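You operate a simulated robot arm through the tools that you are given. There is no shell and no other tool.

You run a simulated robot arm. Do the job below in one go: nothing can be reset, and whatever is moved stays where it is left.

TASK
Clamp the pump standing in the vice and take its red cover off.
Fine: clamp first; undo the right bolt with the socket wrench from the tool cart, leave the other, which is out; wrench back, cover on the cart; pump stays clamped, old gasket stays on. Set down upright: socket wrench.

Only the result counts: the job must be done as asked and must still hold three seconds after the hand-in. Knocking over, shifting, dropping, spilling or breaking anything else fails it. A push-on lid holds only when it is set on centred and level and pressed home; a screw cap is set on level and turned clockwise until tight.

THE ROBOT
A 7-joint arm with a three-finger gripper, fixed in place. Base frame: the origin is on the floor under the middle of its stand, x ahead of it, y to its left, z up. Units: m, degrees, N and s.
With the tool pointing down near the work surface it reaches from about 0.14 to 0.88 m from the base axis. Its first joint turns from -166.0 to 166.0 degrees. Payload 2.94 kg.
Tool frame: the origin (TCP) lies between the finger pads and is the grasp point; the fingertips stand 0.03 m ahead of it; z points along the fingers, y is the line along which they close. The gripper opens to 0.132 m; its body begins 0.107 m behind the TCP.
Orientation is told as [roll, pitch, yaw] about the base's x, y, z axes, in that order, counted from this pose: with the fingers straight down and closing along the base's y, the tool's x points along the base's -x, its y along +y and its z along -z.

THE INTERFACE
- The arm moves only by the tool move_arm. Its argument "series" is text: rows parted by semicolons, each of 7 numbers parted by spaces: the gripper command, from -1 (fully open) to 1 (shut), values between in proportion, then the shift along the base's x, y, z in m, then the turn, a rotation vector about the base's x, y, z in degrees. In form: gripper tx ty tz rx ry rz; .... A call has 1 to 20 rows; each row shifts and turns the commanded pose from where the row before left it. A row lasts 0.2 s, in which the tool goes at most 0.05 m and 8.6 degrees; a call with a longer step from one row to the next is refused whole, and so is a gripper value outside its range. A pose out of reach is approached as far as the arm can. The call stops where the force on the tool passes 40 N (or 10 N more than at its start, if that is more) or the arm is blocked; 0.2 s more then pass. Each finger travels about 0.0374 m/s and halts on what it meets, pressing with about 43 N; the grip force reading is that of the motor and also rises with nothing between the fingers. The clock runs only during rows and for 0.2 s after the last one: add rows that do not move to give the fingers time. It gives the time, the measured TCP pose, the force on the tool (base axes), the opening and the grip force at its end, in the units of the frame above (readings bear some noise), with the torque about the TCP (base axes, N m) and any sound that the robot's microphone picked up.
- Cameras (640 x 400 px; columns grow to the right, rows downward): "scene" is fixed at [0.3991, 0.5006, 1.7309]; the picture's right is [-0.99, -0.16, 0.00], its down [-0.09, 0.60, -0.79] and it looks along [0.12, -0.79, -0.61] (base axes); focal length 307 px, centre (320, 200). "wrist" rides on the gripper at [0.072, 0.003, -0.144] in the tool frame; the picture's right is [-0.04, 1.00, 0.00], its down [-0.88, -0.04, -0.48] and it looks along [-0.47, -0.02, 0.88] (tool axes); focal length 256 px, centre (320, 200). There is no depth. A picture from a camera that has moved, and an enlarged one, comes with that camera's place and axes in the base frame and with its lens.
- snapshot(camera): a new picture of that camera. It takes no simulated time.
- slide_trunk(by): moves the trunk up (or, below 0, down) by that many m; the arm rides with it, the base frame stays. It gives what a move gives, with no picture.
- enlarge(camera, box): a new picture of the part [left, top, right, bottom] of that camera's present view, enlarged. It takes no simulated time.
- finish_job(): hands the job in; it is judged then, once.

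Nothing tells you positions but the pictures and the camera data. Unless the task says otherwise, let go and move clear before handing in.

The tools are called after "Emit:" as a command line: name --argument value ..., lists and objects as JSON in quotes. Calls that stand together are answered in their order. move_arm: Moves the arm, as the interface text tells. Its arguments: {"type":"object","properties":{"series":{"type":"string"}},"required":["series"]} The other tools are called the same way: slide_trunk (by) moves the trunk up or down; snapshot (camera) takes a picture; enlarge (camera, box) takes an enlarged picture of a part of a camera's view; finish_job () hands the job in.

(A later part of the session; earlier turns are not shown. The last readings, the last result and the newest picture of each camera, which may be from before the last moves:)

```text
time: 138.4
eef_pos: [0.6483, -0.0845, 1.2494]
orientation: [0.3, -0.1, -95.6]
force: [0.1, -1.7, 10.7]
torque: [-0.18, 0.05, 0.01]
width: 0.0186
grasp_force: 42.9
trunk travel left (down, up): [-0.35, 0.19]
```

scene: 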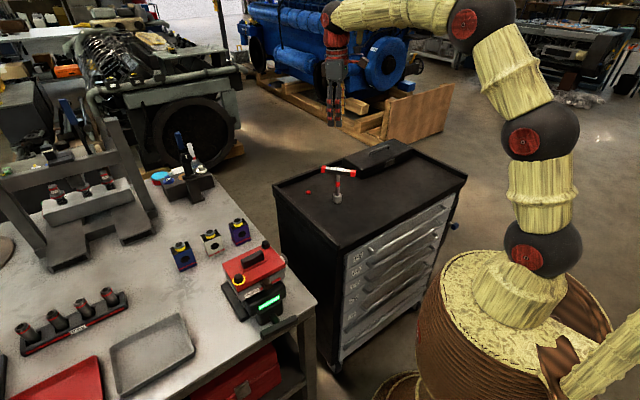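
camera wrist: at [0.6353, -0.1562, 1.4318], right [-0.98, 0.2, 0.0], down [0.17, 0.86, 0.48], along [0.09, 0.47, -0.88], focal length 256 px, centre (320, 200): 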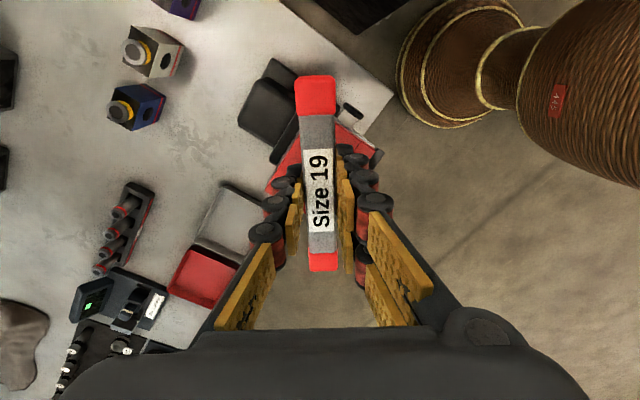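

Emit:
move_arm --series "1 0 0 0 0 0 3; 1 0 0 0.0001 0 0 5; 1 0 0 0 0 0 5; 1 0 0 0.0001 0 0 5; 1 0 0 0 0 0 5; 1 0 0 0.0001 0 0 5; 1 0 0 0 0 0 5; 1 0 0 0.0001 0 0 5; 1 0 0 0 0 0 5; 1 0 0 0.0001 0 0 5; 1 0 0 0 0 0 5; 1 0 0 0.0001 0 0 5; 1 0 0 0 0 0 5; 1 0 0 0.0001 0 0 5; 1 0 0 0 0 0 5; 1 0 0 0.0001 0 0 5; 1 0 0 0 0 0 5; 1 0 0 0.0001 0 0 5; 1 0 0 0 0 0 5; 1 0 0 0.0001 0 0 5"

Emit:
enlarge --camera "scene" --box '[244, 215, 284, 255]'

```text
time: 142.6
eef_pos: [0.6467, -0.0844, 1.2514]
orientation: [0.2, -0.4, 2.4]
force: [4.3, -4.4, 31.7]
torque: [-0.38, -0.52, -0.05]
width: 0.0188
grasp_force: 42.8
trunk travel left (down, up): [-0.35, 0.19]
```

```text
10.00 times, centred on (264, 235) of scene
camera zoom: at [0.3991, 0.5006, 1.7309], right [-0.99, -0.16, 0.0], down [-0.09, 0.6, -0.79], along [0.12, -0.79, -0.61], focal length 3073 px, centre (880, -150)
```

zoom: 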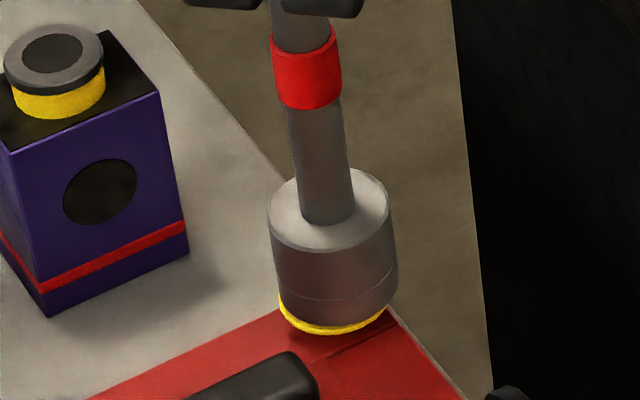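

Emit:
move_arm --series "1 0 0 0.002 0 0 0; 1 0 0 0.0002 0 0 4; 1 0 0 0.0002 0 0 5; 1 0 0 0.0001 0 0 5; 1 0 0 0.0001 0 0 5; 1 0 0 0.0001 0 0 5; 1 0 0 0.0001 0 0 5; 1 0 0 0.0001 0 0 5; 1 0 0 0.0001 0 0 5; 1 0 0 0.0001 0 0 5; 1 0 0 0.0001 0 0 5; 1 0 0 0.0001 0 0 5"

Emit:
enlarge --camera "scene" --box '[244, 215, 284, 255]'

```text
time: 145.2
eef_pos: [0.6476, -0.0858, 1.2521]
orientation: [0.3, 0.0, 56.5]
force: [-1.1, -1.6, 1.0]
torque: [-0.15, 0.17, -0.04]
width: 0.019
grasp_force: 43.1
trunk travel left (down, up): [-0.35, 0.19]
```

```text
10.00 times, centred on (264, 235) of scene
camera zoom: at [0.3991, 0.5006, 1.7309], right [-0.99, -0.16, 0.0], down [-0.09, 0.6, -0.79], along [0.12, -0.79, -0.61], focal length 3073 px, centre (880, -150)
```

zoom: 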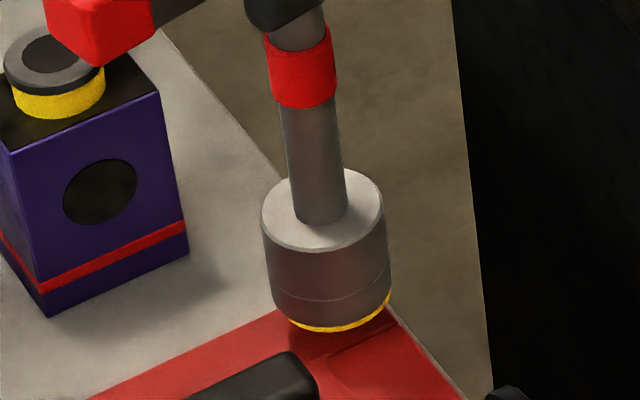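

Emit:
move_arm --series "1 0 0 0 0 0 5; 1 0 0 0 0 0 5; 1 0 0 0.0001 0 0 5; 1 0 0 0.0001 0 0 5; 1 0 0 0.0001 0 0 5; 1 0 0 0.0001 0 0 5; 1 0 0 0.0001 0 0 5; 1 0 0 0.0001 0 0 5; 1 0 0 0.0001 0 0 5; 1 0 0 0.0001 0 0 5; 1 0 0 0.0001 0 0 5; 1 0 0 0.0001 0 0 5; 1 0 0 0.0001 0 0 5; 1 0 0 0.0001 0 0 5; 1 0 0 0.0001 0 0 5; 1 0 0 0.0001 0 0 5; 1 0 0 0.0001 0 0 5; 1 0 0 0 0 0 3"

Emit:
enlarge --camera "scene" --box '[244, 215, 284, 255]'

```text
time: 149.0
eef_pos: [0.6487, -0.0855, 1.2534]
orientation: [0.1, -0.2, 144.5]
force: [-0.8, 0.2, -3.5]
torque: [0.0, 0.01, -0.01]
width: 0.0187
grasp_force: 43.1
trunk travel left (down, up): [-0.35, 0.19]
```

```text
10.00 times, centred on (264, 235) of scene
camera zoom: at [0.3991, 0.5006, 1.7309], right [-0.99, -0.16, 0.0], down [-0.09, 0.6, -0.79], along [0.12, -0.79, -0.61], focal length 3073 px, centre (880, -150)
```

zoom: 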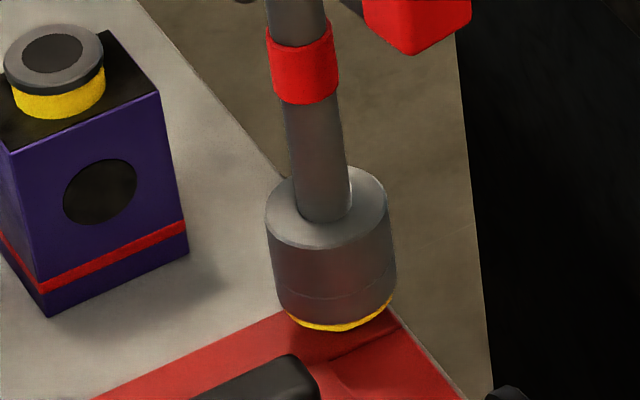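

I lift the socket off and compare the two bolts' heights.

Emit:
move_arm --series "1 0 0 0.005 0 0 0; 1 0 0 0.012 0 0 0; 1 0 0 0.015 0 0 0; 1 0 0 0.012 0 0 0; 1 0 0 0.01 0 0 0; 1 0 0 0 0 0 0"

Emit:
enlarge --camera "scene" --box '[220, 225, 290, 295]'

Emit:
enlarge --camera "scene" --box '[252, 230, 276, 254]'

Emit:
enlarge --camera "scene" --box '[230, 262, 254, 286]'

```text
time: 150.4
eef_pos: [0.6477, -0.0847, 1.3082]
orientation: [0.2, -0.2, 144.4]
force: [-0.3, 1.0, -3.9]
torque: [-0.02, 0.0, -0.01]
width: 0.0188
grasp_force: 43.3
trunk travel left (down, up): [-0.35, 0.19]
```

```text
5.71 times, centred on (255, 260) of scene
camera zoom: at [0.3991, 0.5006, 1.7309], right [-0.99, -0.16, 0.0], down [-0.09, 0.6, -0.79], along [0.12, -0.79, -0.61], focal length 1756 px, centre (691, -143)
```

zoom: 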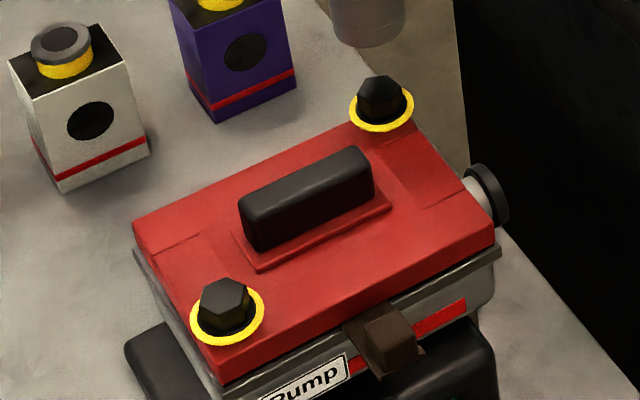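

```text
16.00 times, centred on (264, 242) of scene
camera zoom: at [0.3991, 0.5006, 1.7309], right [-0.99, -0.16, 0.0], down [-0.09, 0.6, -0.79], along [0.12, -0.79, -0.61], focal length 4917 px, centre (1216, -472)
```

zoom: 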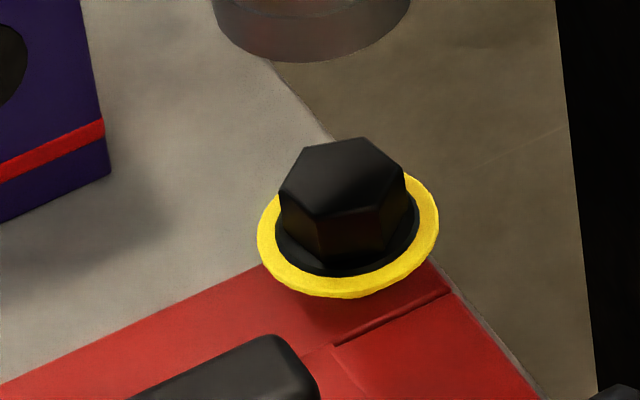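

```text
16.00 times, centred on (242, 274) of scene
camera zoom: at [0.3991, 0.5006, 1.7309], right [-0.99, -0.16, 0.0], down [-0.09, 0.6, -0.79], along [0.12, -0.79, -0.61], focal length 4917 px, centre (1568, -984)
```

zoom: 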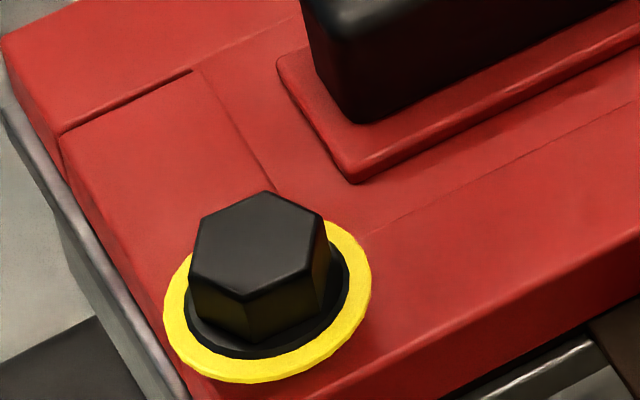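

Emit:
move_arm --series "1 0 0 -0.015 0 0 0; 1 0 0 -0.015 0 0 0; 1 0 0 -0.012 0 0 0; 1 0 0 -0.008 0 0 0; 1 0 0 -0.003 0 0 0; 1 0 0 -0.001 0 0 0; 1 0 0 -0.001 0 0 0; 1 0 0 0 0 0 0"

```text
time: 152.2
eef_pos: [0.648, -0.0848, 1.253]
orientation: [0.2, -0.1, 144.4]
force: [-0.3, -0.4, 1.1]
torque: [0.07, 0.05, 0.0]
width: 0.0186
grasp_force: 42.8
trunk travel left (down, up): [-0.35, 0.19]
```

Emit:
move_arm --series "1 0 0 -0.0005 0 0 3; 1 0 0 0 0 0 4; 1 0 0 0 0 0 4; 1 0 0 0 0 0 3; 1 0 0 0 0 0 0"

```text
time: 153.4
eef_pos: [0.648, -0.0848, 1.2523]
orientation: [0.2, -0.1, 158.5]
force: [2.0, -1.0, 9.8]
torque: [-0.2, -0.25, -0.04]
width: 0.0188
grasp_force: 43.5
trunk travel left (down, up): [-0.35, 0.19]
```

Emit:
move_arm --series "1 0 0 0.004 0 0 0; 1 0 0 0.012 0 0 0; 1 0 0 0.015 0 0 0; 1 0 0 0.01 0 0 0; 1 0 0 0 0 0 -2; 1 0 0 0 0 0 -4; 1 0 0 0 0 0 -5; 1 0 0 0 0 0 -5; 1 0 0 0 0 0 -5; 1 0 0 0 0 0 -5; 1 0 0 0 0 0 -5; 1 0 0 0 0 0 -5; 1 0 0 0 0 0 -5; 1 0 0 0 0 0 -5; 1 0 0 0 0 0 -5; 1 0 0 0 0 0 -5; 1 0 0 0 0 0 -5; 1 0 0 0 0 0 -5; 1 0 0 0 0 0 -5; 1 0 0 0 0 0 -5"

Emit:
move_arm --series "1 0 0 0 0 0 -5; 1 0 0 0 0 0 -5; 1 0 0 0 0 0 -5; 1 0 0 0 0 0 -5; 1 0 0 0 0 0 -5; 1 0 0 0 0 0 -5; 1 0 0 0 0 0 -5; 1 0 0 0 0 0 -5; 1 0 0 0 0 0 -5; 1 0 0 0 0 0 -5; 1 0 0 0 0 0 -5; 1 0 0 0 0 0 -5; 1 0 0 0 0 0 -5; 1 0 0 0 0 0 -5; 1 0 0 0 0 0 -5; 1 0 0 0 0 0 -5; 1 0 0 0 0 0 -5; 1 0 0 0 0 0 -5; 1 0 0 0 0 0 -5; 1 0 0 0 0 0 -5"

Emit:
move_arm --series "1 0 0 0 0 0 -5; 1 0 0 0 0 0 -5; 1 0 0 0 0 0 -5; 1 0 0 0 0 0 -5; 1 0 0 0 0 0 -5; 1 0 0 0 0 0 -5; 1 0 0 0 0 0 -5; 1 0 0 0 0 0 -5; 1 0 0 0 0 0 -5; 1 0 0 0 0 0 -5; 1 0 0 0 0 0 -5; 1 0 0 0 0 0 -5; 1 0 0 0 0 0 -4; 1 0 0 0 0 0 0"

Emit:
enlarge --camera "scene" --box '[244, 215, 284, 255]'

```text
time: 157.6
eef_pos: [0.6471, -0.0857, 1.2916]
orientation: [0.2, 0.0, 82.3]
force: [0.1, 0.0, -2.8]
torque: [0.03, 0.03, -0.04]
width: 0.0189
grasp_force: 43.1
trunk travel left (down, up): [-0.35, 0.19]
```

```text
time: 161.8
eef_pos: [0.6477, -0.086, 1.294]
orientation: [0.2, -0.1, -17.7]
force: [-0.3, 0.3, -2.7]
torque: [0.0, 0.04, 0.01]
width: 0.0188
grasp_force: 44.1
trunk travel left (down, up): [-0.35, 0.19]
```

```text
time: 164.8
eef_pos: [0.6478, -0.0865, 1.2939]
orientation: [0.1, -0.1, -81.6]
force: [0.5, 0.3, -2.8]
torque: [-0.01, -0.03, 0.0]
width: 0.0187
grasp_force: 43.2
trunk travel left (down, up): [-0.35, 0.19]
```

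```text
10.00 times, centred on (264, 235) of scene
camera zoom: at [0.3991, 0.5006, 1.7309], right [-0.99, -0.16, 0.0], down [-0.09, 0.6, -0.79], along [0.12, -0.79, -0.61], focal length 3073 px, centre (880, -150)
```

zoom: 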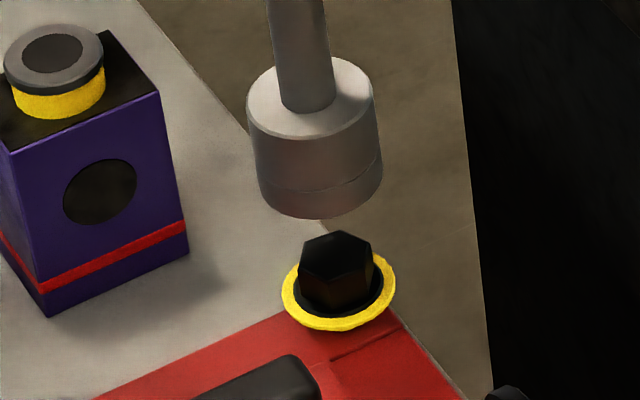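

Both bolts now stand equally proud, about 8.5 mm, and the cover has shifted slightly under the wrench's side force, so it is loose. I raise the wrench and carry it slowly back toward its peg.

Emit:
move_arm --series "1 0 0 0.01 0 0 0; 1 0 0 0.015 0 0 0; 1 0 0 0.015 0 0 0; 1 -0.0005 -0.005 0.002 0 0 1.5; 1 -0.001 -0.01 0 0 0 3; 1 -0.0013 -0.0135 0 0 0 4; 1 -0.0013 -0.0135 0 0 0 4; 1 -0.0013 -0.0135 0 0 0 4; 1 -0.0013 -0.0135 0 0 0 4; 1 -0.0013 -0.0135 0 0 0 4; 1 -0.0013 -0.0135 0 0 0 4; 1 -0.0013 -0.0135 0 0 0 4; 1 -0.0013 -0.0135 0 0 0 4; 1 -0.0013 -0.0135 0 0 0 4; 1 -0.0013 -0.0135 0 0 0 4; 1 -0.0013 -0.0135 0 0 0 4; 1 -0.0013 -0.0135 0 0 0 4; 1 -0.0013 -0.0135 0 0 0 4"

Emit:
snapshot --camera "scene"

```text
time: 168.6
eef_pos: [0.6308, -0.2762, 1.3342]
orientation: [0.2, -0.1, -24.9]
force: [0.6, -0.1, -3.6]
torque: [0.0, 0.03, 0.0]
width: 0.0189
grasp_force: 43.2
trunk travel left (down, up): [-0.35, 0.19]
```

```text
taken
```

scene: 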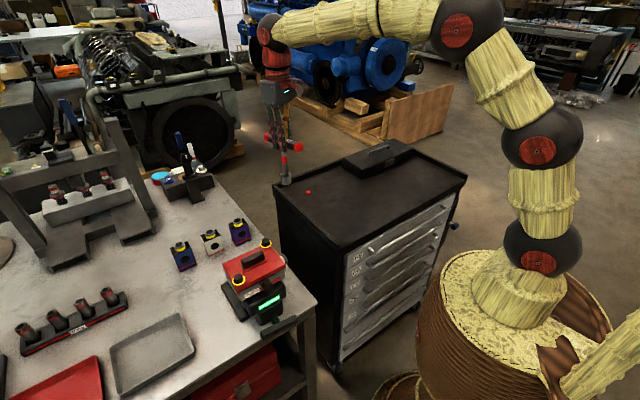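

Emit:
move_arm --series "1 -0.00127 -0.01296 0 0 0 3.9; 1 -0.00127 -0.01296 0 0 0 3.9; 1 -0.00127 -0.01296 0 0 0 3.9; 1 -0.00127 -0.01296 0 0 0 3.9; 1 -0.00127 -0.01296 0 0 0 3.9; 1 -0.00127 -0.01296 0 0 0 3.9; 1 -0.00127 -0.01296 0 0 0 3.9; 1 -0.00127 -0.01296 0 0 0 3.9; 1 -0.00127 -0.01296 0 0 0 3.9; 1 -0.00127 -0.01296 0 0 0 3.9; 1 -0.00127 -0.01296 0 0 0 3.9; 1 -0.00127 -0.01296 0 0 0 3.9; 1 -0.00127 -0.01296 0 0 0 3.9; 1 -0.00127 -0.01296 0 0 0 3.9; 1 -0.00127 -0.01296 0 0 0 3.9; 1 -0.00127 -0.01296 0 0 0 3.9; 1 -0.00127 -0.01296 0 0 0 3.9; 1 -0.00127 -0.01296 0 0 0 3.5; 1 0 0 0 0 0 0"

Emit:
enlarge --camera "scene" --box '[270, 120, 350, 220]'

Emit:
snapshot --camera "wrist"

```text
time: 172.6
eef_pos: [0.6067, -0.51, 1.3357]
orientation: [0.3, -0.1, 44.8]
force: [0.7, 0.4, -2.1]
torque: [0.02, -0.02, -0.04]
width: 0.0188
grasp_force: 43.3
trunk travel left (down, up): [-0.35, 0.19]
```

```text
4.00 times, centred on (310, 170) of scene
camera zoom: at [0.3991, 0.5006, 1.7309], right [-0.99, -0.16, 0.0], down [-0.09, 0.6, -0.79], along [0.12, -0.79, -0.61], focal length 1229 px, centre (360, 320)
```

zoom: 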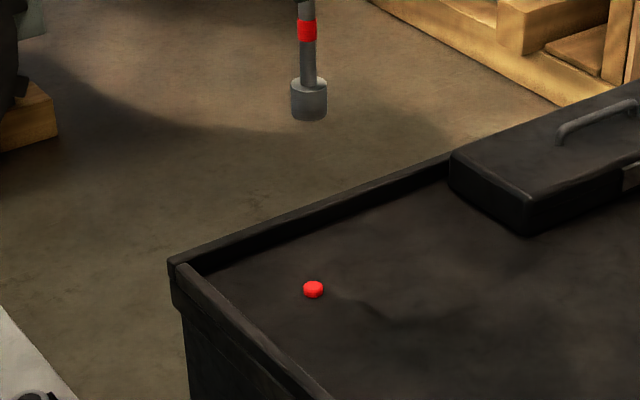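

```text
taken
camera wrist: at [0.5541, -0.5584, 1.4778], right [-0.67, 0.74, 0.0], down [0.65, 0.59, 0.48], along [0.35, 0.32, -0.88], focal length 256 px, centre (320, 200)
```

wrist: 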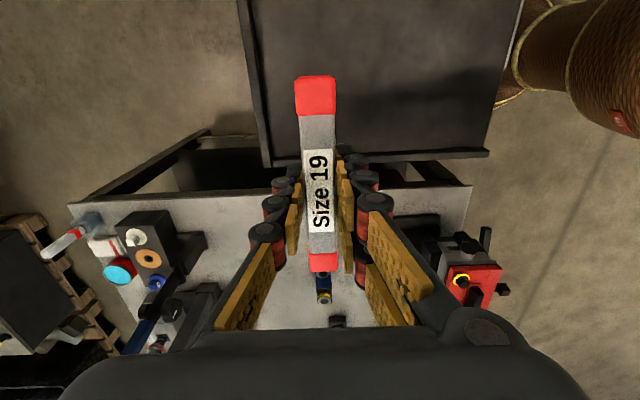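

Emit:
enlarge --camera "scene" --box '[296, 178, 320, 202]'

Emit:
move_arm --series "1 0 0 -0.015 0 0 0; 1 0 0 -0.03 0 0 0; 1 0 0 -0.035 0 0 0; 1 0 0 -0.035 0 0 0; 1 0 0 -0.03 0 0 0; 1 0 0 -0.015 0 0 0; 1 0 0 -0.005 0 0 0; 1 0 0 0 0 0 0"

Emit:
enlarge --camera "scene" --box '[296, 170, 328, 202]'

```text
16.00 times, centred on (308, 190) of scene
camera zoom: at [0.3991, 0.5006, 1.7309], right [-0.99, -0.16, 0.0], down [-0.09, 0.6, -0.79], along [0.12, -0.79, -0.61], focal length 4917 px, centre (512, 360)
```

zoom: 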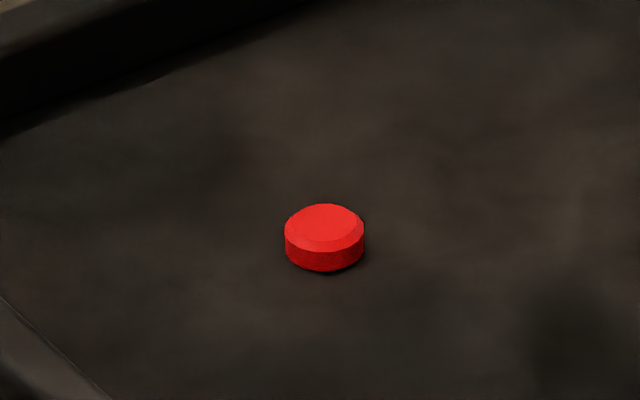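

```text
time: 174.4
eef_pos: [0.6061, -0.5101, 1.1701]
orientation: [0.2, 0.0, 44.7]
force: [0.1, 0.5, -2.5]
torque: [0.03, 0.01, 0.0]
width: 0.019
grasp_force: 43.0
trunk travel left (down, up): [-0.35, 0.19]
```

```text
12.50 times, centred on (312, 186) of scene
camera zoom: at [0.3991, 0.5006, 1.7309], right [-0.99, -0.16, 0.0], down [-0.09, 0.6, -0.79], along [0.12, -0.79, -0.61], focal length 3842 px, centre (420, 375)
```

zoom: 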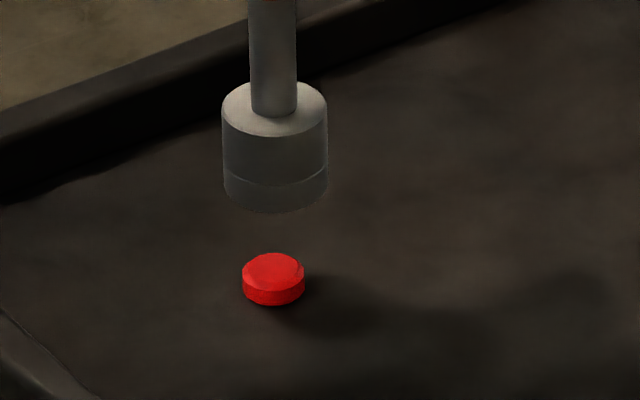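

Emit:
move_arm --series "1 0.0014 0 -0.01 0 0 0; 1 0 0 -0.012 0 0 0; 1 0 0 -0.008 0 0 0; 1 0 0 0 0 0 0"

Emit:
enlarge --camera "scene" --box '[296, 174, 320, 198]'

```text
time: 175.4
eef_pos: [0.6075, -0.5085, 1.1397]
orientation: [0.2, -0.1, 44.6]
force: [-0.5, 0.8, -3.4]
torque: [0.01, 0.03, 0.04]
width: 0.0189
grasp_force: 42.7
trunk travel left (down, up): [-0.35, 0.19]
```

```text
16.00 times, centred on (308, 186) of scene
camera zoom: at [0.3991, 0.5006, 1.7309], right [-0.99, -0.16, 0.0], down [-0.09, 0.6, -0.79], along [0.12, -0.79, -0.61], focal length 4917 px, centre (512, 424)
```

zoom: 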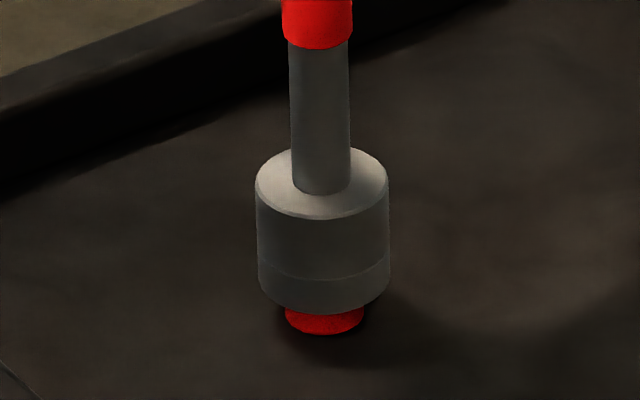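

Emit:
move_arm --series "1 0 0 -0.003 0 0 0; 1 0 0 -0.002 0 0 0; 1 0 0 0 0 0 0"

Emit:
move_arm --series "1 0 0 -0.002 0 0 0; 1 0 0 -0.0015 0 0 0; 1 0 0 0 0 0 0"

```text
time: 176.2
eef_pos: [0.6085, -0.5106, 1.1348]
orientation: [0.2, -0.1, 44.7]
force: [0.2, 0.3, -4.3]
torque: [-0.02, 0.01, 0.03]
width: 0.0187
grasp_force: 42.7
trunk travel left (down, up): [-0.35, 0.19]
```

```text
time: 177.0
eef_pos: [0.6075, -0.5095, 1.1308]
orientation: [0.3, -0.1, 44.8]
force: [0.2, 0.3, -3.2]
torque: [0.04, -0.01, 0.03]
width: 0.0187
grasp_force: 43.6
trunk travel left (down, up): [-0.35, 0.19]
```

Emit:
move_arm --series "1 0 0 -0.0015 0 0 0; 1 0 0 -0.0015 0 0 0; 1 0 0 0 0 0 0"

Emit:
enlarge --camera "scene" --box '[296, 174, 320, 198]'

```text
time: 177.8
eef_pos: [0.6076, -0.5099, 1.1282]
orientation: [0.3, -0.2, 44.7]
force: [1.1, 0.0, -2.5]
torque: [0.01, 0.02, 0.0]
width: 0.0187
grasp_force: 42.7
trunk travel left (down, up): [-0.35, 0.19]
```

```text
16.00 times, centred on (308, 186) of scene
camera zoom: at [0.3991, 0.5006, 1.7309], right [-0.99, -0.16, 0.0], down [-0.09, 0.6, -0.79], along [0.12, -0.79, -0.61], focal length 4917 px, centre (512, 424)
```

zoom: 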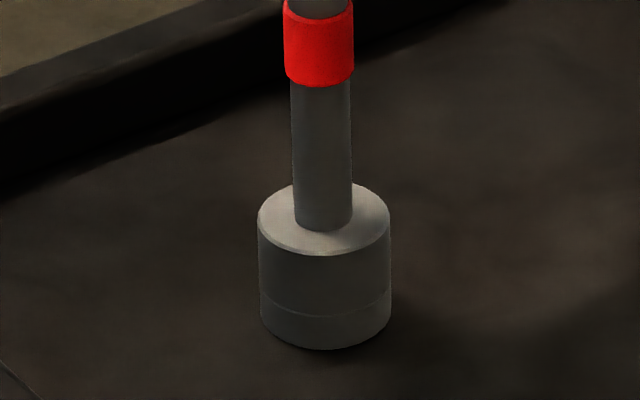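

Emit:
move_arm --series "1 0 0 -0.001 0 0 0; 1 0 0 -0.0008 0 0 0; 1 0 0 0 0 0 0"

```text
time: 178.6
eef_pos: [0.6073, -0.5104, 1.1282]
orientation: [0.1, 0.0, 44.6]
force: [-0.2, 1.0, 6.5]
torque: [-0.01, 0.19, -0.02]
width: 0.0186
grasp_force: 43.0
trunk travel left (down, up): [-0.35, 0.19]
```

The socket is over its peg and flat on the cart, at the same 1.128 height as when it stood there before. I release gently and rise.

Emit:
move_arm --series "1 0 0 0.0006 0 0 0; 0.8 0 0 0 0 0 0; 0.7 0 0 0 0 0 0; 0.6 0 0 0 0 0 0; 0.5 0 0 0 0 0 0; 0.3 0 0 0 0 0 0; 0 0 0 0 0 0 0; -0.3 0 0 0 0 0 0; -0.3 0 0 0 0 0 0; -0.3 0 0 0 0 0 0; -0.3 0 0 0.01 0 0 0; -0.3 0 0 0.03 0 0 0; -0.3 0 0 0.04 0 0 0; -0.3 0 0 0.05 0 0 0; -0.3 0 0 0.05 0 0 0; -0.3 0 0 0.03 0 0 0"

Emit:
snapshot --camera "scene"

Emit:
enlarge --camera "scene" --box '[270, 140, 350, 220]'

Emit:
snapshot --camera "wrist"

```text
time: 182.0
eef_pos: [0.6078, -0.5099, 1.3383]
orientation: [0.3, -0.1, 44.7]
force: [0.1, -0.8, -0.2]
torque: [-0.01, 0.0, -0.01]
width: 0.0859
grasp_force: 0.0
trunk travel left (down, up): [-0.35, 0.19]
```

```text
taken
```

scene: 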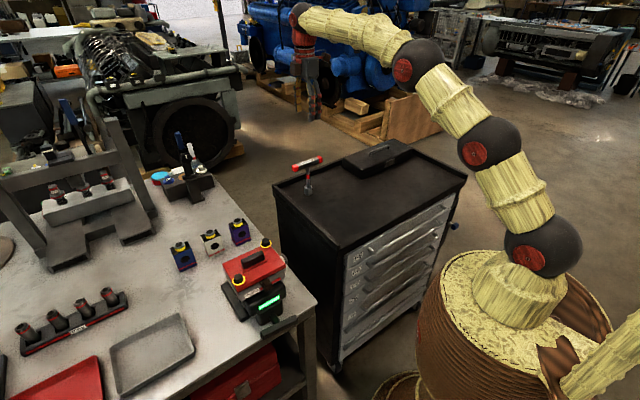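

```text
5.00 times, centred on (310, 180) of scene
camera zoom: at [0.3991, 0.5006, 1.7309], right [-0.99, -0.16, 0.0], down [-0.09, 0.6, -0.79], along [0.12, -0.79, -0.61], focal length 1537 px, centre (370, 300)
```

zoom: 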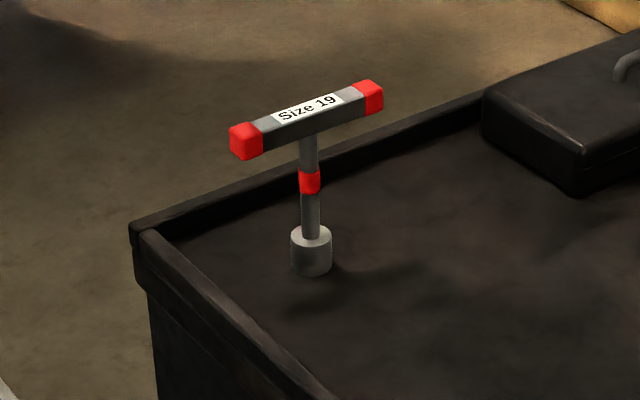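

```text
taken
camera wrist: at [0.5548, -0.5584, 1.4811], right [-0.67, 0.74, 0.01], down [0.65, 0.59, 0.48], along [0.35, 0.32, -0.88], focal length 256 px, centre (320, 200)
```

wrist: 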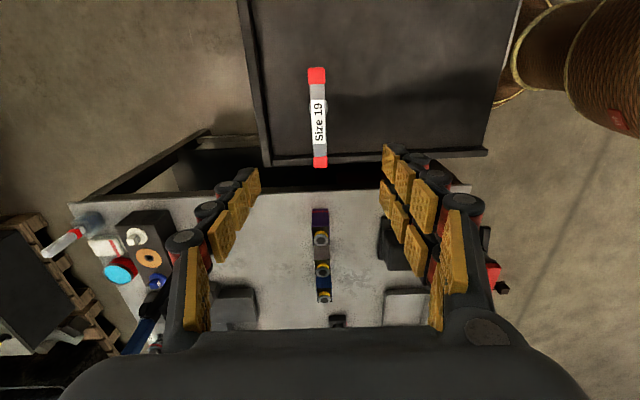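

The wrench stands on its peg again. Now I go above the cover to inspect the bolts and the handle.

Emit:
move_arm --series "-0.3 0.0043 0.0445 -0.002 0 0 0; -0.3 0.0043 0.0445 -0.002 0 0 0; -0.3 0.0043 0.0445 -0.002 0 0 0; -0.3 0.0043 0.0445 -0.002 0 0 0; -0.3 0.0043 0.0445 -0.002 0 0 0; -0.3 0.0043 0.0445 -0.002 0 0 0; -0.3 0.0043 0.0445 -0.002 0 0 0; -0.3 0.0043 0.0445 -0.002 0 0 0; -0.3 0.0043 0.0445 -0.002 0 0 0; -0.3 0.0043 0.0445 -0.002 0 0 0; -0.3 0.0043 0.0445 -0.002 0 0 0; -0.3 0 0 0 0 0 0"

Emit:
snapshot --camera "wrist"

Emit:
enlarge --camera "wrist" --box '[220, 40, 420, 200]'

Emit:
enlarge --camera "scene" --box '[210, 220, 310, 320]'

```text
time: 184.6
eef_pos: [0.6542, -0.0219, 1.315]
orientation: [0.1, 0.0, 44.7]
force: [0.4, -0.6, 0.0]
torque: [0.01, -0.02, 0.0]
width: 0.0857
grasp_force: 0.0
trunk travel left (down, up): [-0.35, 0.19]
```

```text
taken
camera wrist: at [0.6014, -0.07, 1.4583], right [-0.67, 0.74, 0.0], down [0.65, 0.59, 0.48], along [0.35, 0.32, -0.88], focal length 256 px, centre (320, 200)
```

wrist: 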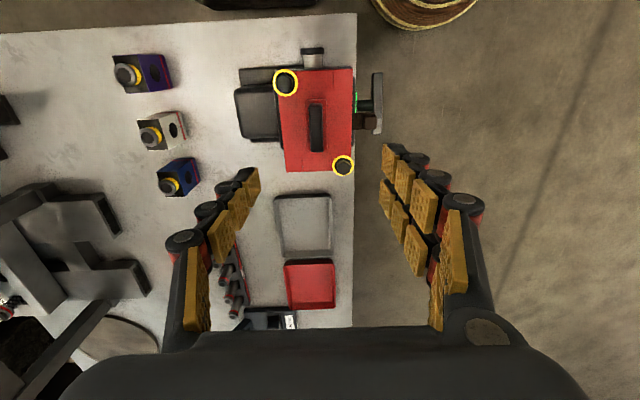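

```text
2.50 times, centred on (320, 120) of wrist
camera zoom: at [0.6014, -0.07, 1.4583], right [-0.67, 0.74, 0.0], down [0.65, 0.59, 0.48], along [0.35, 0.32, -0.88], focal length 640 px, centre (320, 400)
```

zoom: 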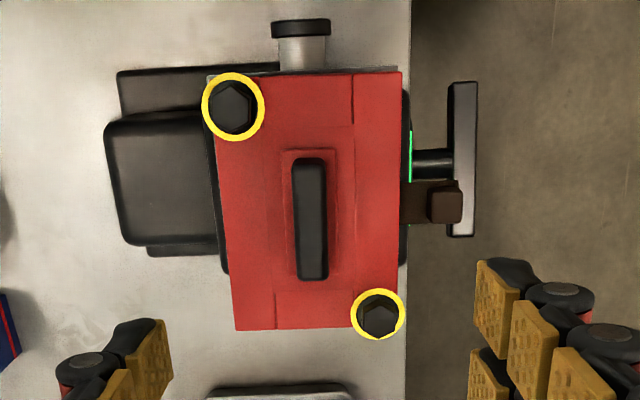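

```text
4.00 times, centred on (260, 270) of scene
camera zoom: at [0.3991, 0.5006, 1.7309], right [-0.99, -0.16, 0.0], down [-0.09, 0.6, -0.79], along [0.12, -0.79, -0.61], focal length 1229 px, centre (560, -80)
```

zoom: 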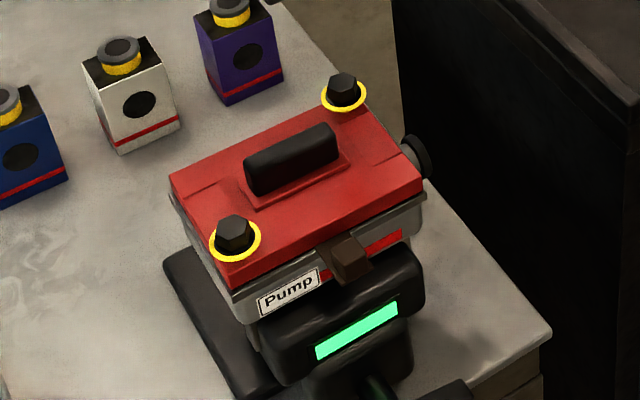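

Both bolts stand clear and the vice is still green. The cover handle is centred near (0.662, -0.022), along 45°. I move over it and descend with the fingers on either side.

Emit:
move_arm --series "-0.3 0.0078 -0.0002 -0.03 0 0 0.2; -0.3 0 0 -0.04 0 0 0; -0.3 0 0 -0.04 0 0 0; -0.3 0 0 -0.035 0 0 0; -0.3 0 0 -0.025 0 0 0; -0.3 0 0 0 0 0 0"

Emit:
snapshot --camera "wrist"

Emit:
enlarge --camera "scene" --box '[210, 200, 310, 300]'

```text
time: 186.0
eef_pos: [0.6629, -0.0198, 1.1441]
orientation: [0.2, -0.1, 44.9]
force: [0.2, -0.7, 0.2]
torque: [0.0, -0.01, -0.01]
width: 0.0858
grasp_force: 0.2
trunk travel left (down, up): [-0.35, 0.19]
```

```text
taken
camera wrist: at [0.6099, -0.0692, 1.2872], right [-0.67, 0.74, 0.0], down [0.65, 0.59, 0.48], along [0.35, 0.32, -0.88], focal length 256 px, centre (320, 200)
```

wrist: 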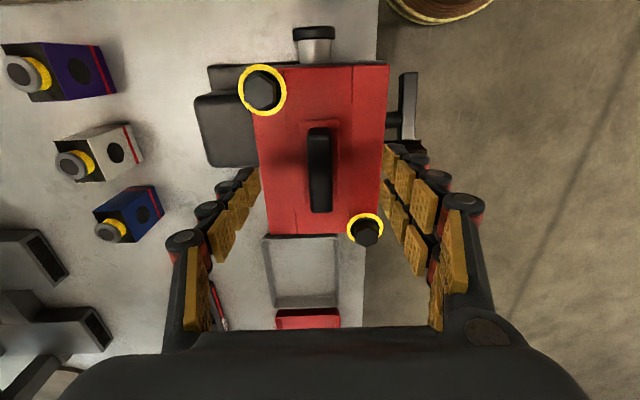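

```text
4.00 times, centred on (260, 250) of scene
camera zoom: at [0.3991, 0.5006, 1.7309], right [-0.99, -0.16, 0.0], down [-0.09, 0.6, -0.79], along [0.12, -0.79, -0.61], focal length 1229 px, centre (560, 0)
```

zoom: 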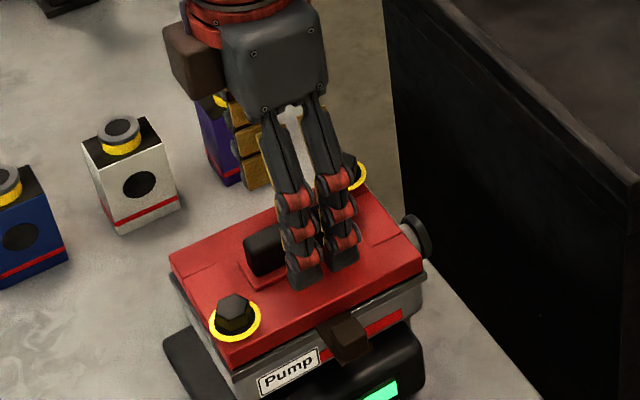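

Emit:
move_arm --series "-0.3 0 0 -0.008 0 0 0; -0.3 0 0 -0.006 0 0 0; -0.3 0 0 0 0 0 0"

Emit:
enlarge --camera "scene" --box '[230, 230, 290, 290]'

```text
time: 186.8
eef_pos: [0.6621, -0.0191, 1.1309]
orientation: [0.2, -0.1, 44.9]
force: [-0.7, 0.0, 0.2]
torque: [0.01, 0.04, 0.0]
width: 0.0858
grasp_force: 0.1
trunk travel left (down, up): [-0.35, 0.19]
```

```text
6.67 times, centred on (260, 260) of scene
camera zoom: at [0.3991, 0.5006, 1.7309], right [-0.99, -0.16, 0.0], down [-0.09, 0.6, -0.79], along [0.12, -0.79, -0.61], focal length 2049 px, centre (720, -200)
```

zoom: 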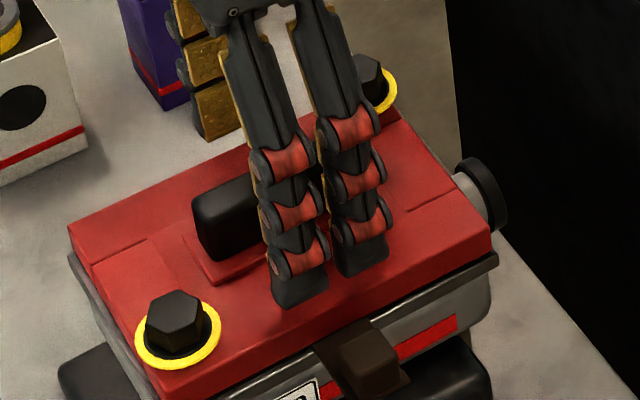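

Emit:
move_arm --series "-0.3 0 0 -0.002 0 0 0; -0.3 0 0 -0.001 0 0 0; -0.3 0 0 0 0 0 0"

```text
time: 187.6
eef_pos: [0.6624, -0.0201, 1.127]
orientation: [0.2, -0.1, 44.9]
force: [0.0, -0.5, -0.9]
torque: [0.0, -0.02, -0.01]
width: 0.0855
grasp_force: 0.0
trunk travel left (down, up): [-0.35, 0.19]
```

Emit:
move_arm --series "-0.3 0 0 -0.001 0 0 0; -0.3 0 0 -0.001 0 0 0; -0.3 0 0 0 0 0 0"

Emit:
enlarge --camera "scene" --box '[230, 230, 290, 290]'

```text
time: 188.4
eef_pos: [0.663, -0.0206, 1.1271]
orientation: [0.2, -0.1, 44.9]
force: [0.9, 0.4, -0.4]
torque: [-0.02, 0.02, 0.01]
width: 0.0858
grasp_force: 0.0
trunk travel left (down, up): [-0.35, 0.19]
```

```text
6.67 times, centred on (260, 260) of scene
camera zoom: at [0.3991, 0.5006, 1.7309], right [-0.99, -0.16, 0.0], down [-0.09, 0.6, -0.79], along [0.12, -0.79, -0.61], focal length 2049 px, centre (720, -200)
```

zoom: 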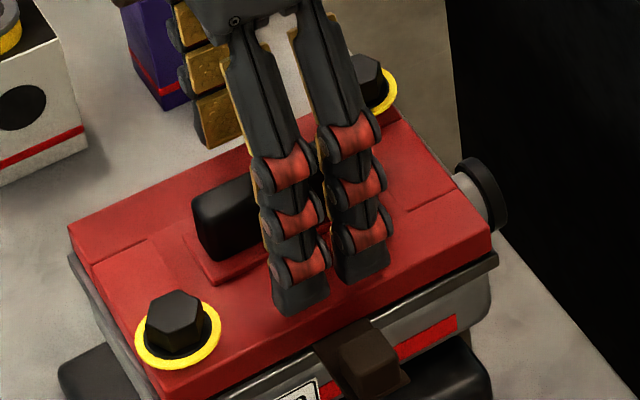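

Emit:
move_arm --series "0.1 0 0 0 0 0 0; 0.4 0 0 0 0 0 0; 0.5 0 0 0 0 0 0; 0.6 0 0 0 0 0 0; 0.7 0 0 0 0 0 0; 0.8 0 0 0 0 0 0; 1 0 0 0 0 0 0; 1 0 0 0 0 0 0; 1 0 0 0 0 0 0"

Emit:
snapshot --camera "wrist"

Emit:
enlarge --camera "scene" --box '[220, 220, 300, 300]'

```text
time: 190.4
eef_pos: [0.6611, -0.0197, 1.1266]
orientation: [0.2, -0.1, 44.9]
force: [-2.2, 1.2, 0.0]
torque: [-0.01, -0.03, -0.09]
width: 0.0176
grasp_force: 43.2
trunk travel left (down, up): [-0.35, 0.19]
```

```text
taken
camera wrist: at [0.61, -0.0691, 1.2691], right [-0.67, 0.74, 0.0], down [0.65, 0.59, 0.48], along [0.35, 0.32, -0.88], focal length 256 px, centre (320, 200)
```

wrist: 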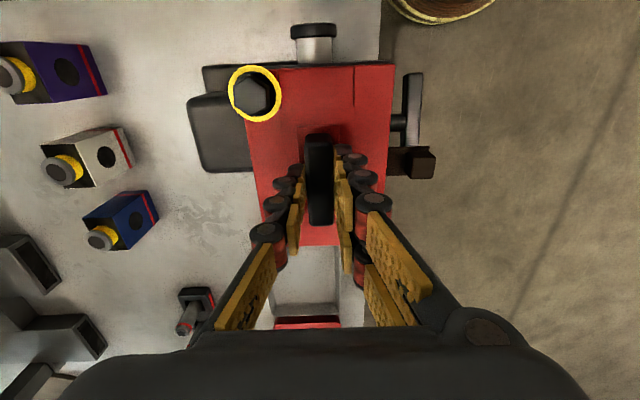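

```text
5.00 times, centred on (260, 260) of scene
camera zoom: at [0.3991, 0.5006, 1.7309], right [-0.99, -0.16, 0.0], down [-0.09, 0.6, -0.79], along [0.12, -0.79, -0.61], focal length 1537 px, centre (620, -100)
```

zoom: 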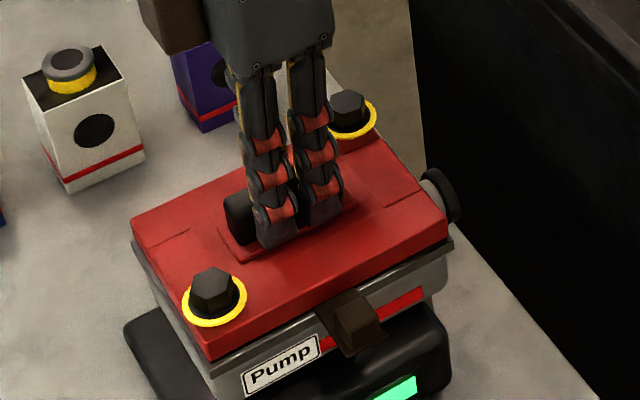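

Gripped at 17.6 mm. I lift very gently at first and watch the force.

Emit:
move_arm --series "1 0 0 0.001 0 0 0; 1 0 0 0.001 0 0 0; 1 0 0 0.001 0 0 0; 1 0 0 0 0 0 0"

Emit:
enlarge --camera "scene" --box '[220, 220, 300, 300]'

```text
time: 191.4
eef_pos: [0.6623, -0.0204, 1.1292]
orientation: [0.2, -0.1, 44.8]
force: [-0.3, -0.3, -3.7]
torque: [-0.02, 0.03, -0.04]
width: 0.0174
grasp_force: 43.0
trunk travel left (down, up): [-0.35, 0.19]
```

```text
5.00 times, centred on (260, 260) of scene
camera zoom: at [0.3991, 0.5006, 1.7309], right [-0.99, -0.16, 0.0], down [-0.09, 0.6, -0.79], along [0.12, -0.79, -0.61], focal length 1537 px, centre (620, -100)
```

zoom: 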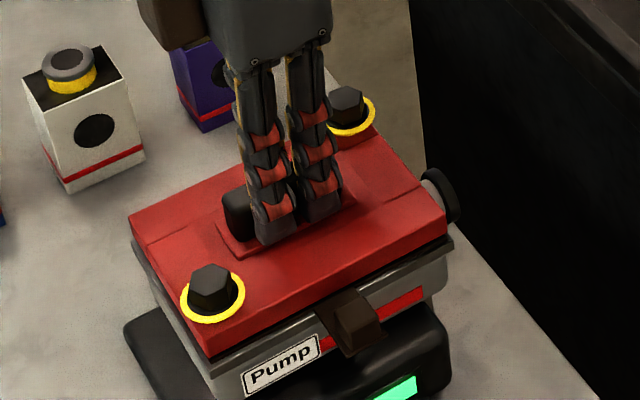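

The cover is coming up freely at about 4 N. I keep lifting slowly, straight up.

Emit:
move_arm --series "1 0 0 0.002 0 0 0; 1 0 0 0.003 0 0 0; 1 0 0 0.004 0 0 0; 1 0 0 0.005 0 0 0; 1 0 0 0.006 0 0 0; 1 0 0 0.006 0 0 0; 1 0 0 0 0 0 0"

Emit:
enlarge --camera "scene" --box '[220, 215, 300, 305]'

```text
time: 193.0
eef_pos: [0.6642, -0.0195, 1.1549]
orientation: [0.3, -0.1, 44.9]
force: [0.6, 0.2, -4.1]
torque: [-0.03, 0.0, 0.01]
width: 0.0175
grasp_force: 43.9
trunk travel left (down, up): [-0.35, 0.19]
```

```text
4.44 times, centred on (260, 260) of scene
camera zoom: at [0.3991, 0.5006, 1.7309], right [-0.99, -0.16, 0.0], down [-0.09, 0.6, -0.79], along [0.12, -0.79, -0.61], focal length 1366 px, centre (587, -67)
```

zoom: 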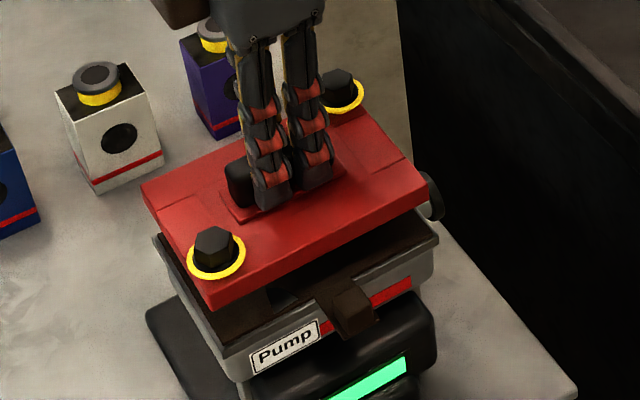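

The cover is off; the dark gasket with its brown front tab stays on the pump. I raise the cover and look before carrying it.

Emit:
move_arm --series "1 0 0 0.006 0 0 0; 1 0 0 0.01 0 0 0; 1 0 0 0.015 0 0 0; 1 0 0 0.018 0 0 0; 1 0 0 0.02 0 0 0; 1 0 0 0.02 0 0 0; 1 0 0 0.02 0 0 0; 1 0 0 0.02 0 0 0; 1 0 0 0.015 0 0 0; 1 0 0 0.008 0 0 0; 1 0 0 0 0 0 0"

Emit:
enlarge --camera "scene" --box '[190, 140, 330, 320]'

Emit:
snapshot --camera "wrist"

```text
time: 195.4
eef_pos: [0.6626, -0.0188, 1.3074]
orientation: [0.1, -0.1, 45.0]
force: [0.8, -0.1, -4.1]
torque: [-0.02, 0.01, 0.0]
width: 0.0174
grasp_force: 42.7
trunk travel left (down, up): [-0.35, 0.19]
```

```text
2.22 times, centred on (260, 230) of scene
camera zoom: at [0.3991, 0.5006, 1.7309], right [-0.99, -0.16, 0.0], down [-0.09, 0.6, -0.79], along [0.12, -0.79, -0.61], focal length 683 px, centre (453, 133)
```

zoom: 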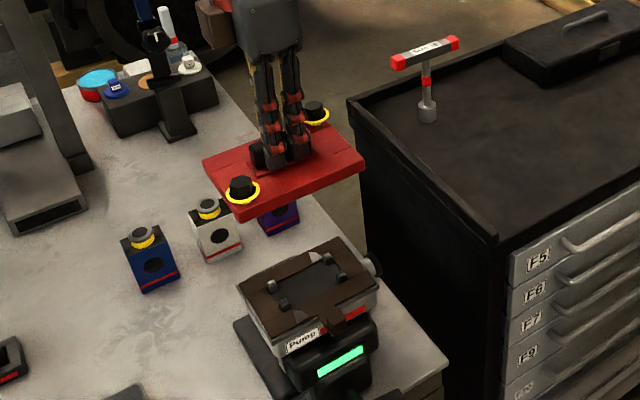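

```text
taken
camera wrist: at [0.6104, -0.0693, 1.4502], right [-0.67, 0.74, 0.0], down [0.65, 0.59, 0.48], along [0.35, 0.32, -0.88], focal length 256 px, centre (320, 200)
```

wrist: 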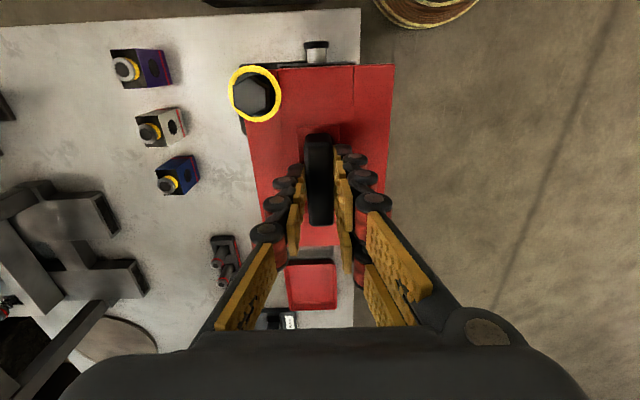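

Emit:
enlarge --camera "scene" --box '[220, 240, 290, 310]'

Emit:
move_arm --series "1 -0.002 -0.0035 0 0 0 0; 1 -0.004 -0.007 0 0 0 0; 1 -0.0068 -0.0122 0 0 0 0; 1 -0.0068 -0.0122 0 0 0 0; 1 -0.0068 -0.0122 0 0 0 0; 1 -0.0068 -0.0122 0 0 0 0; 1 -0.0068 -0.0122 0 0 0 0; 1 -0.0068 -0.0122 0 0 0 0; 1 -0.0068 -0.0122 0 0 0 0; 1 -0.0068 -0.0122 0 0 0 0; 1 -0.0068 -0.0122 0 0 0 0; 1 -0.0068 -0.0122 0 0 0 0; 1 -0.0068 -0.0122 0 0 0 0; 1 -0.0068 -0.0122 0 0 0 0; 1 -0.0068 -0.0122 0 0 0 0; 1 -0.0068 -0.0122 0 0 0 0"

```text
5.71 times, centred on (255, 275) of scene
camera zoom: at [0.3991, 0.5006, 1.7309], right [-0.99, -0.16, 0.0], down [-0.09, 0.6, -0.79], along [0.12, -0.79, -0.61], focal length 1756 px, centre (691, -229)
```

zoom: 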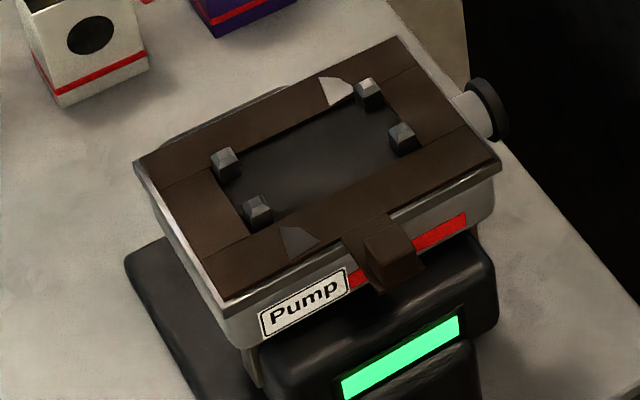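

```text
time: 198.8
eef_pos: [0.5605, -0.2019, 1.3074]
orientation: [0.1, -0.1, 44.9]
force: [-1.6, -0.2, -3.7]
torque: [0.05, 0.0, 0.0]
width: 0.0179
grasp_force: 42.8
trunk travel left (down, up): [-0.35, 0.19]
```

The gasket sits properly on the pump. I carry the cover on to the clear area of the cart.

Emit:
move_arm --series "1 -0.0069 -0.0124 0 0 0 0; 1 -0.0069 -0.0124 0 0 0 0; 1 -0.0069 -0.0124 0 0 0 0; 1 -0.0069 -0.0124 0 0 0 0; 1 -0.0069 -0.0124 0 0 0 0; 1 -0.0069 -0.0124 0 0 0 0; 1 -0.0069 -0.0124 0 0 0 0; 1 -0.0069 -0.0124 0 0 0 0; 1 -0.0069 -0.0124 0 0 0 0; 1 -0.0069 -0.0124 0 0 0 0; 1 -0.0069 -0.0124 0 0 0 0; 1 -0.0069 -0.0124 0 0 0 0; 1 -0.0069 -0.0124 0 0 0 0; 1 -0.0069 -0.0124 0 0 0 0; 1 -0.0069 -0.0124 0 0 0 0; 1 -0.004 -0.007 0 0 0 0; 1 -0.0025 -0.0045 0 0 0 0; 1 0 0 0 0 0 0"

Emit:
snapshot --camera "scene"

Emit:
snapshot --camera "wrist"

```text
time: 202.6
eef_pos: [0.452, -0.3999, 1.3074]
orientation: [0.1, -0.1, 45.0]
force: [0.0, -0.1, -3.0]
torque: [-0.01, 0.01, 0.0]
width: 0.0175
grasp_force: 43.5
trunk travel left (down, up): [-0.35, 0.19]
```

```text
taken
```

scene: 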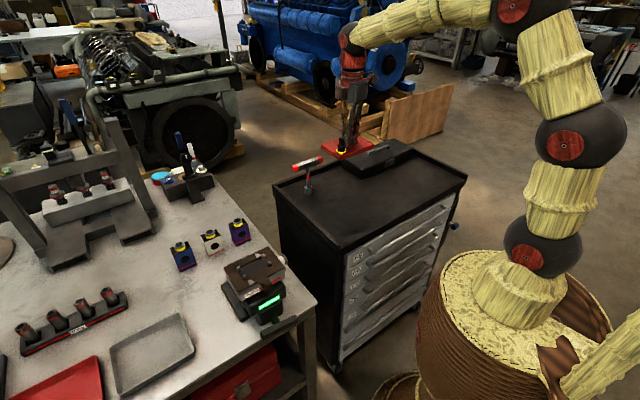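

```text
taken
camera wrist: at [0.3988, -0.4487, 1.45], right [-0.67, 0.74, 0.0], down [0.65, 0.59, 0.48], along [0.35, 0.33, -0.88], focal length 256 px, centre (320, 200)
```

wrist: 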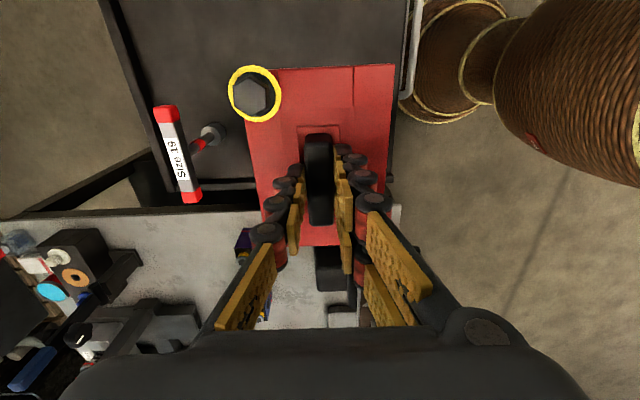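

The spot below is clear. I shift slightly inward from the cart edge and lower the cover.

Emit:
move_arm --series "1 -0.003 -0.0125 -0.005 0 0 0; 1 -0.003 -0.0125 -0.01 0 0 0; 1 -0.003 -0.0125 -0.02 0 0 0; 1 -0.003 -0.0125 -0.02 0 0 0; 1 0 0 -0.02 0 0 0; 1 0 0 -0.02 0 0 0; 1 0 0 -0.02 0 0 0; 1 0 0 -0.02 0 0 0; 1 0 0 -0.02 0 0 0; 1 0 0 -0.02 0 0 0; 1 0 0 -0.02 0 0 0; 1 0 0 -0.015 0 0 0; 1 0 0 -0.01 0 0 0; 1 0 0 0 0 0 0"

Emit:
enlarge --camera "scene" --box '[270, 110, 410, 230]'

Emit:
snapshot --camera "wrist"

```text
time: 205.6
eef_pos: [0.4389, -0.4485, 1.0884]
orientation: [0.2, -0.1, 44.9]
force: [0.5, -0.4, -2.9]
torque: [-0.03, -0.01, 0.02]
width: 0.0176
grasp_force: 42.7
trunk travel left (down, up): [-0.35, 0.19]
```

```text
3.33 times, centred on (340, 170) of scene
camera zoom: at [0.3991, 0.5006, 1.7309], right [-0.99, -0.16, 0.0], down [-0.09, 0.6, -0.79], along [0.12, -0.79, -0.61], focal length 1024 px, centre (253, 300)
```

zoom: 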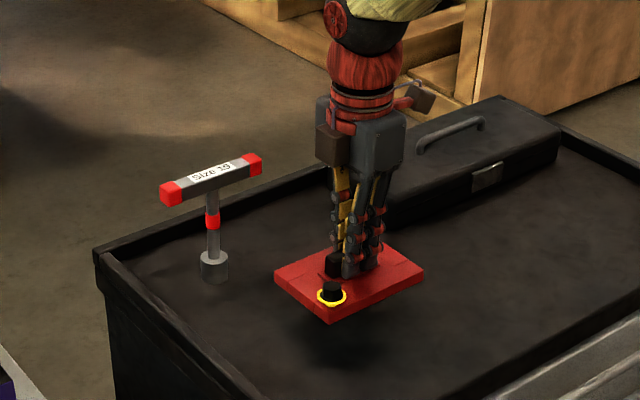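

```text
taken
camera wrist: at [0.3868, -0.4982, 1.2302], right [-0.67, 0.74, 0.0], down [0.65, 0.59, 0.48], along [0.35, 0.33, -0.88], focal length 256 px, centre (320, 200)
```

wrist: 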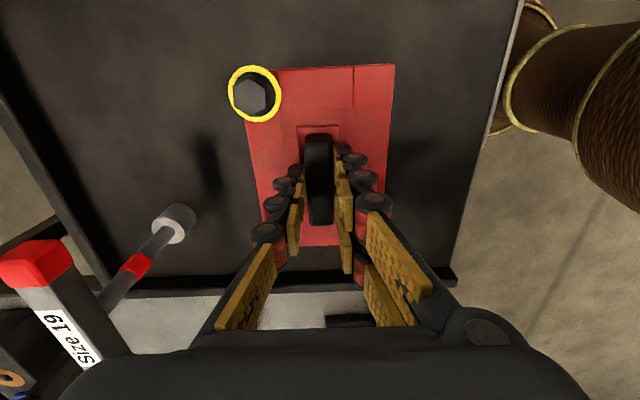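

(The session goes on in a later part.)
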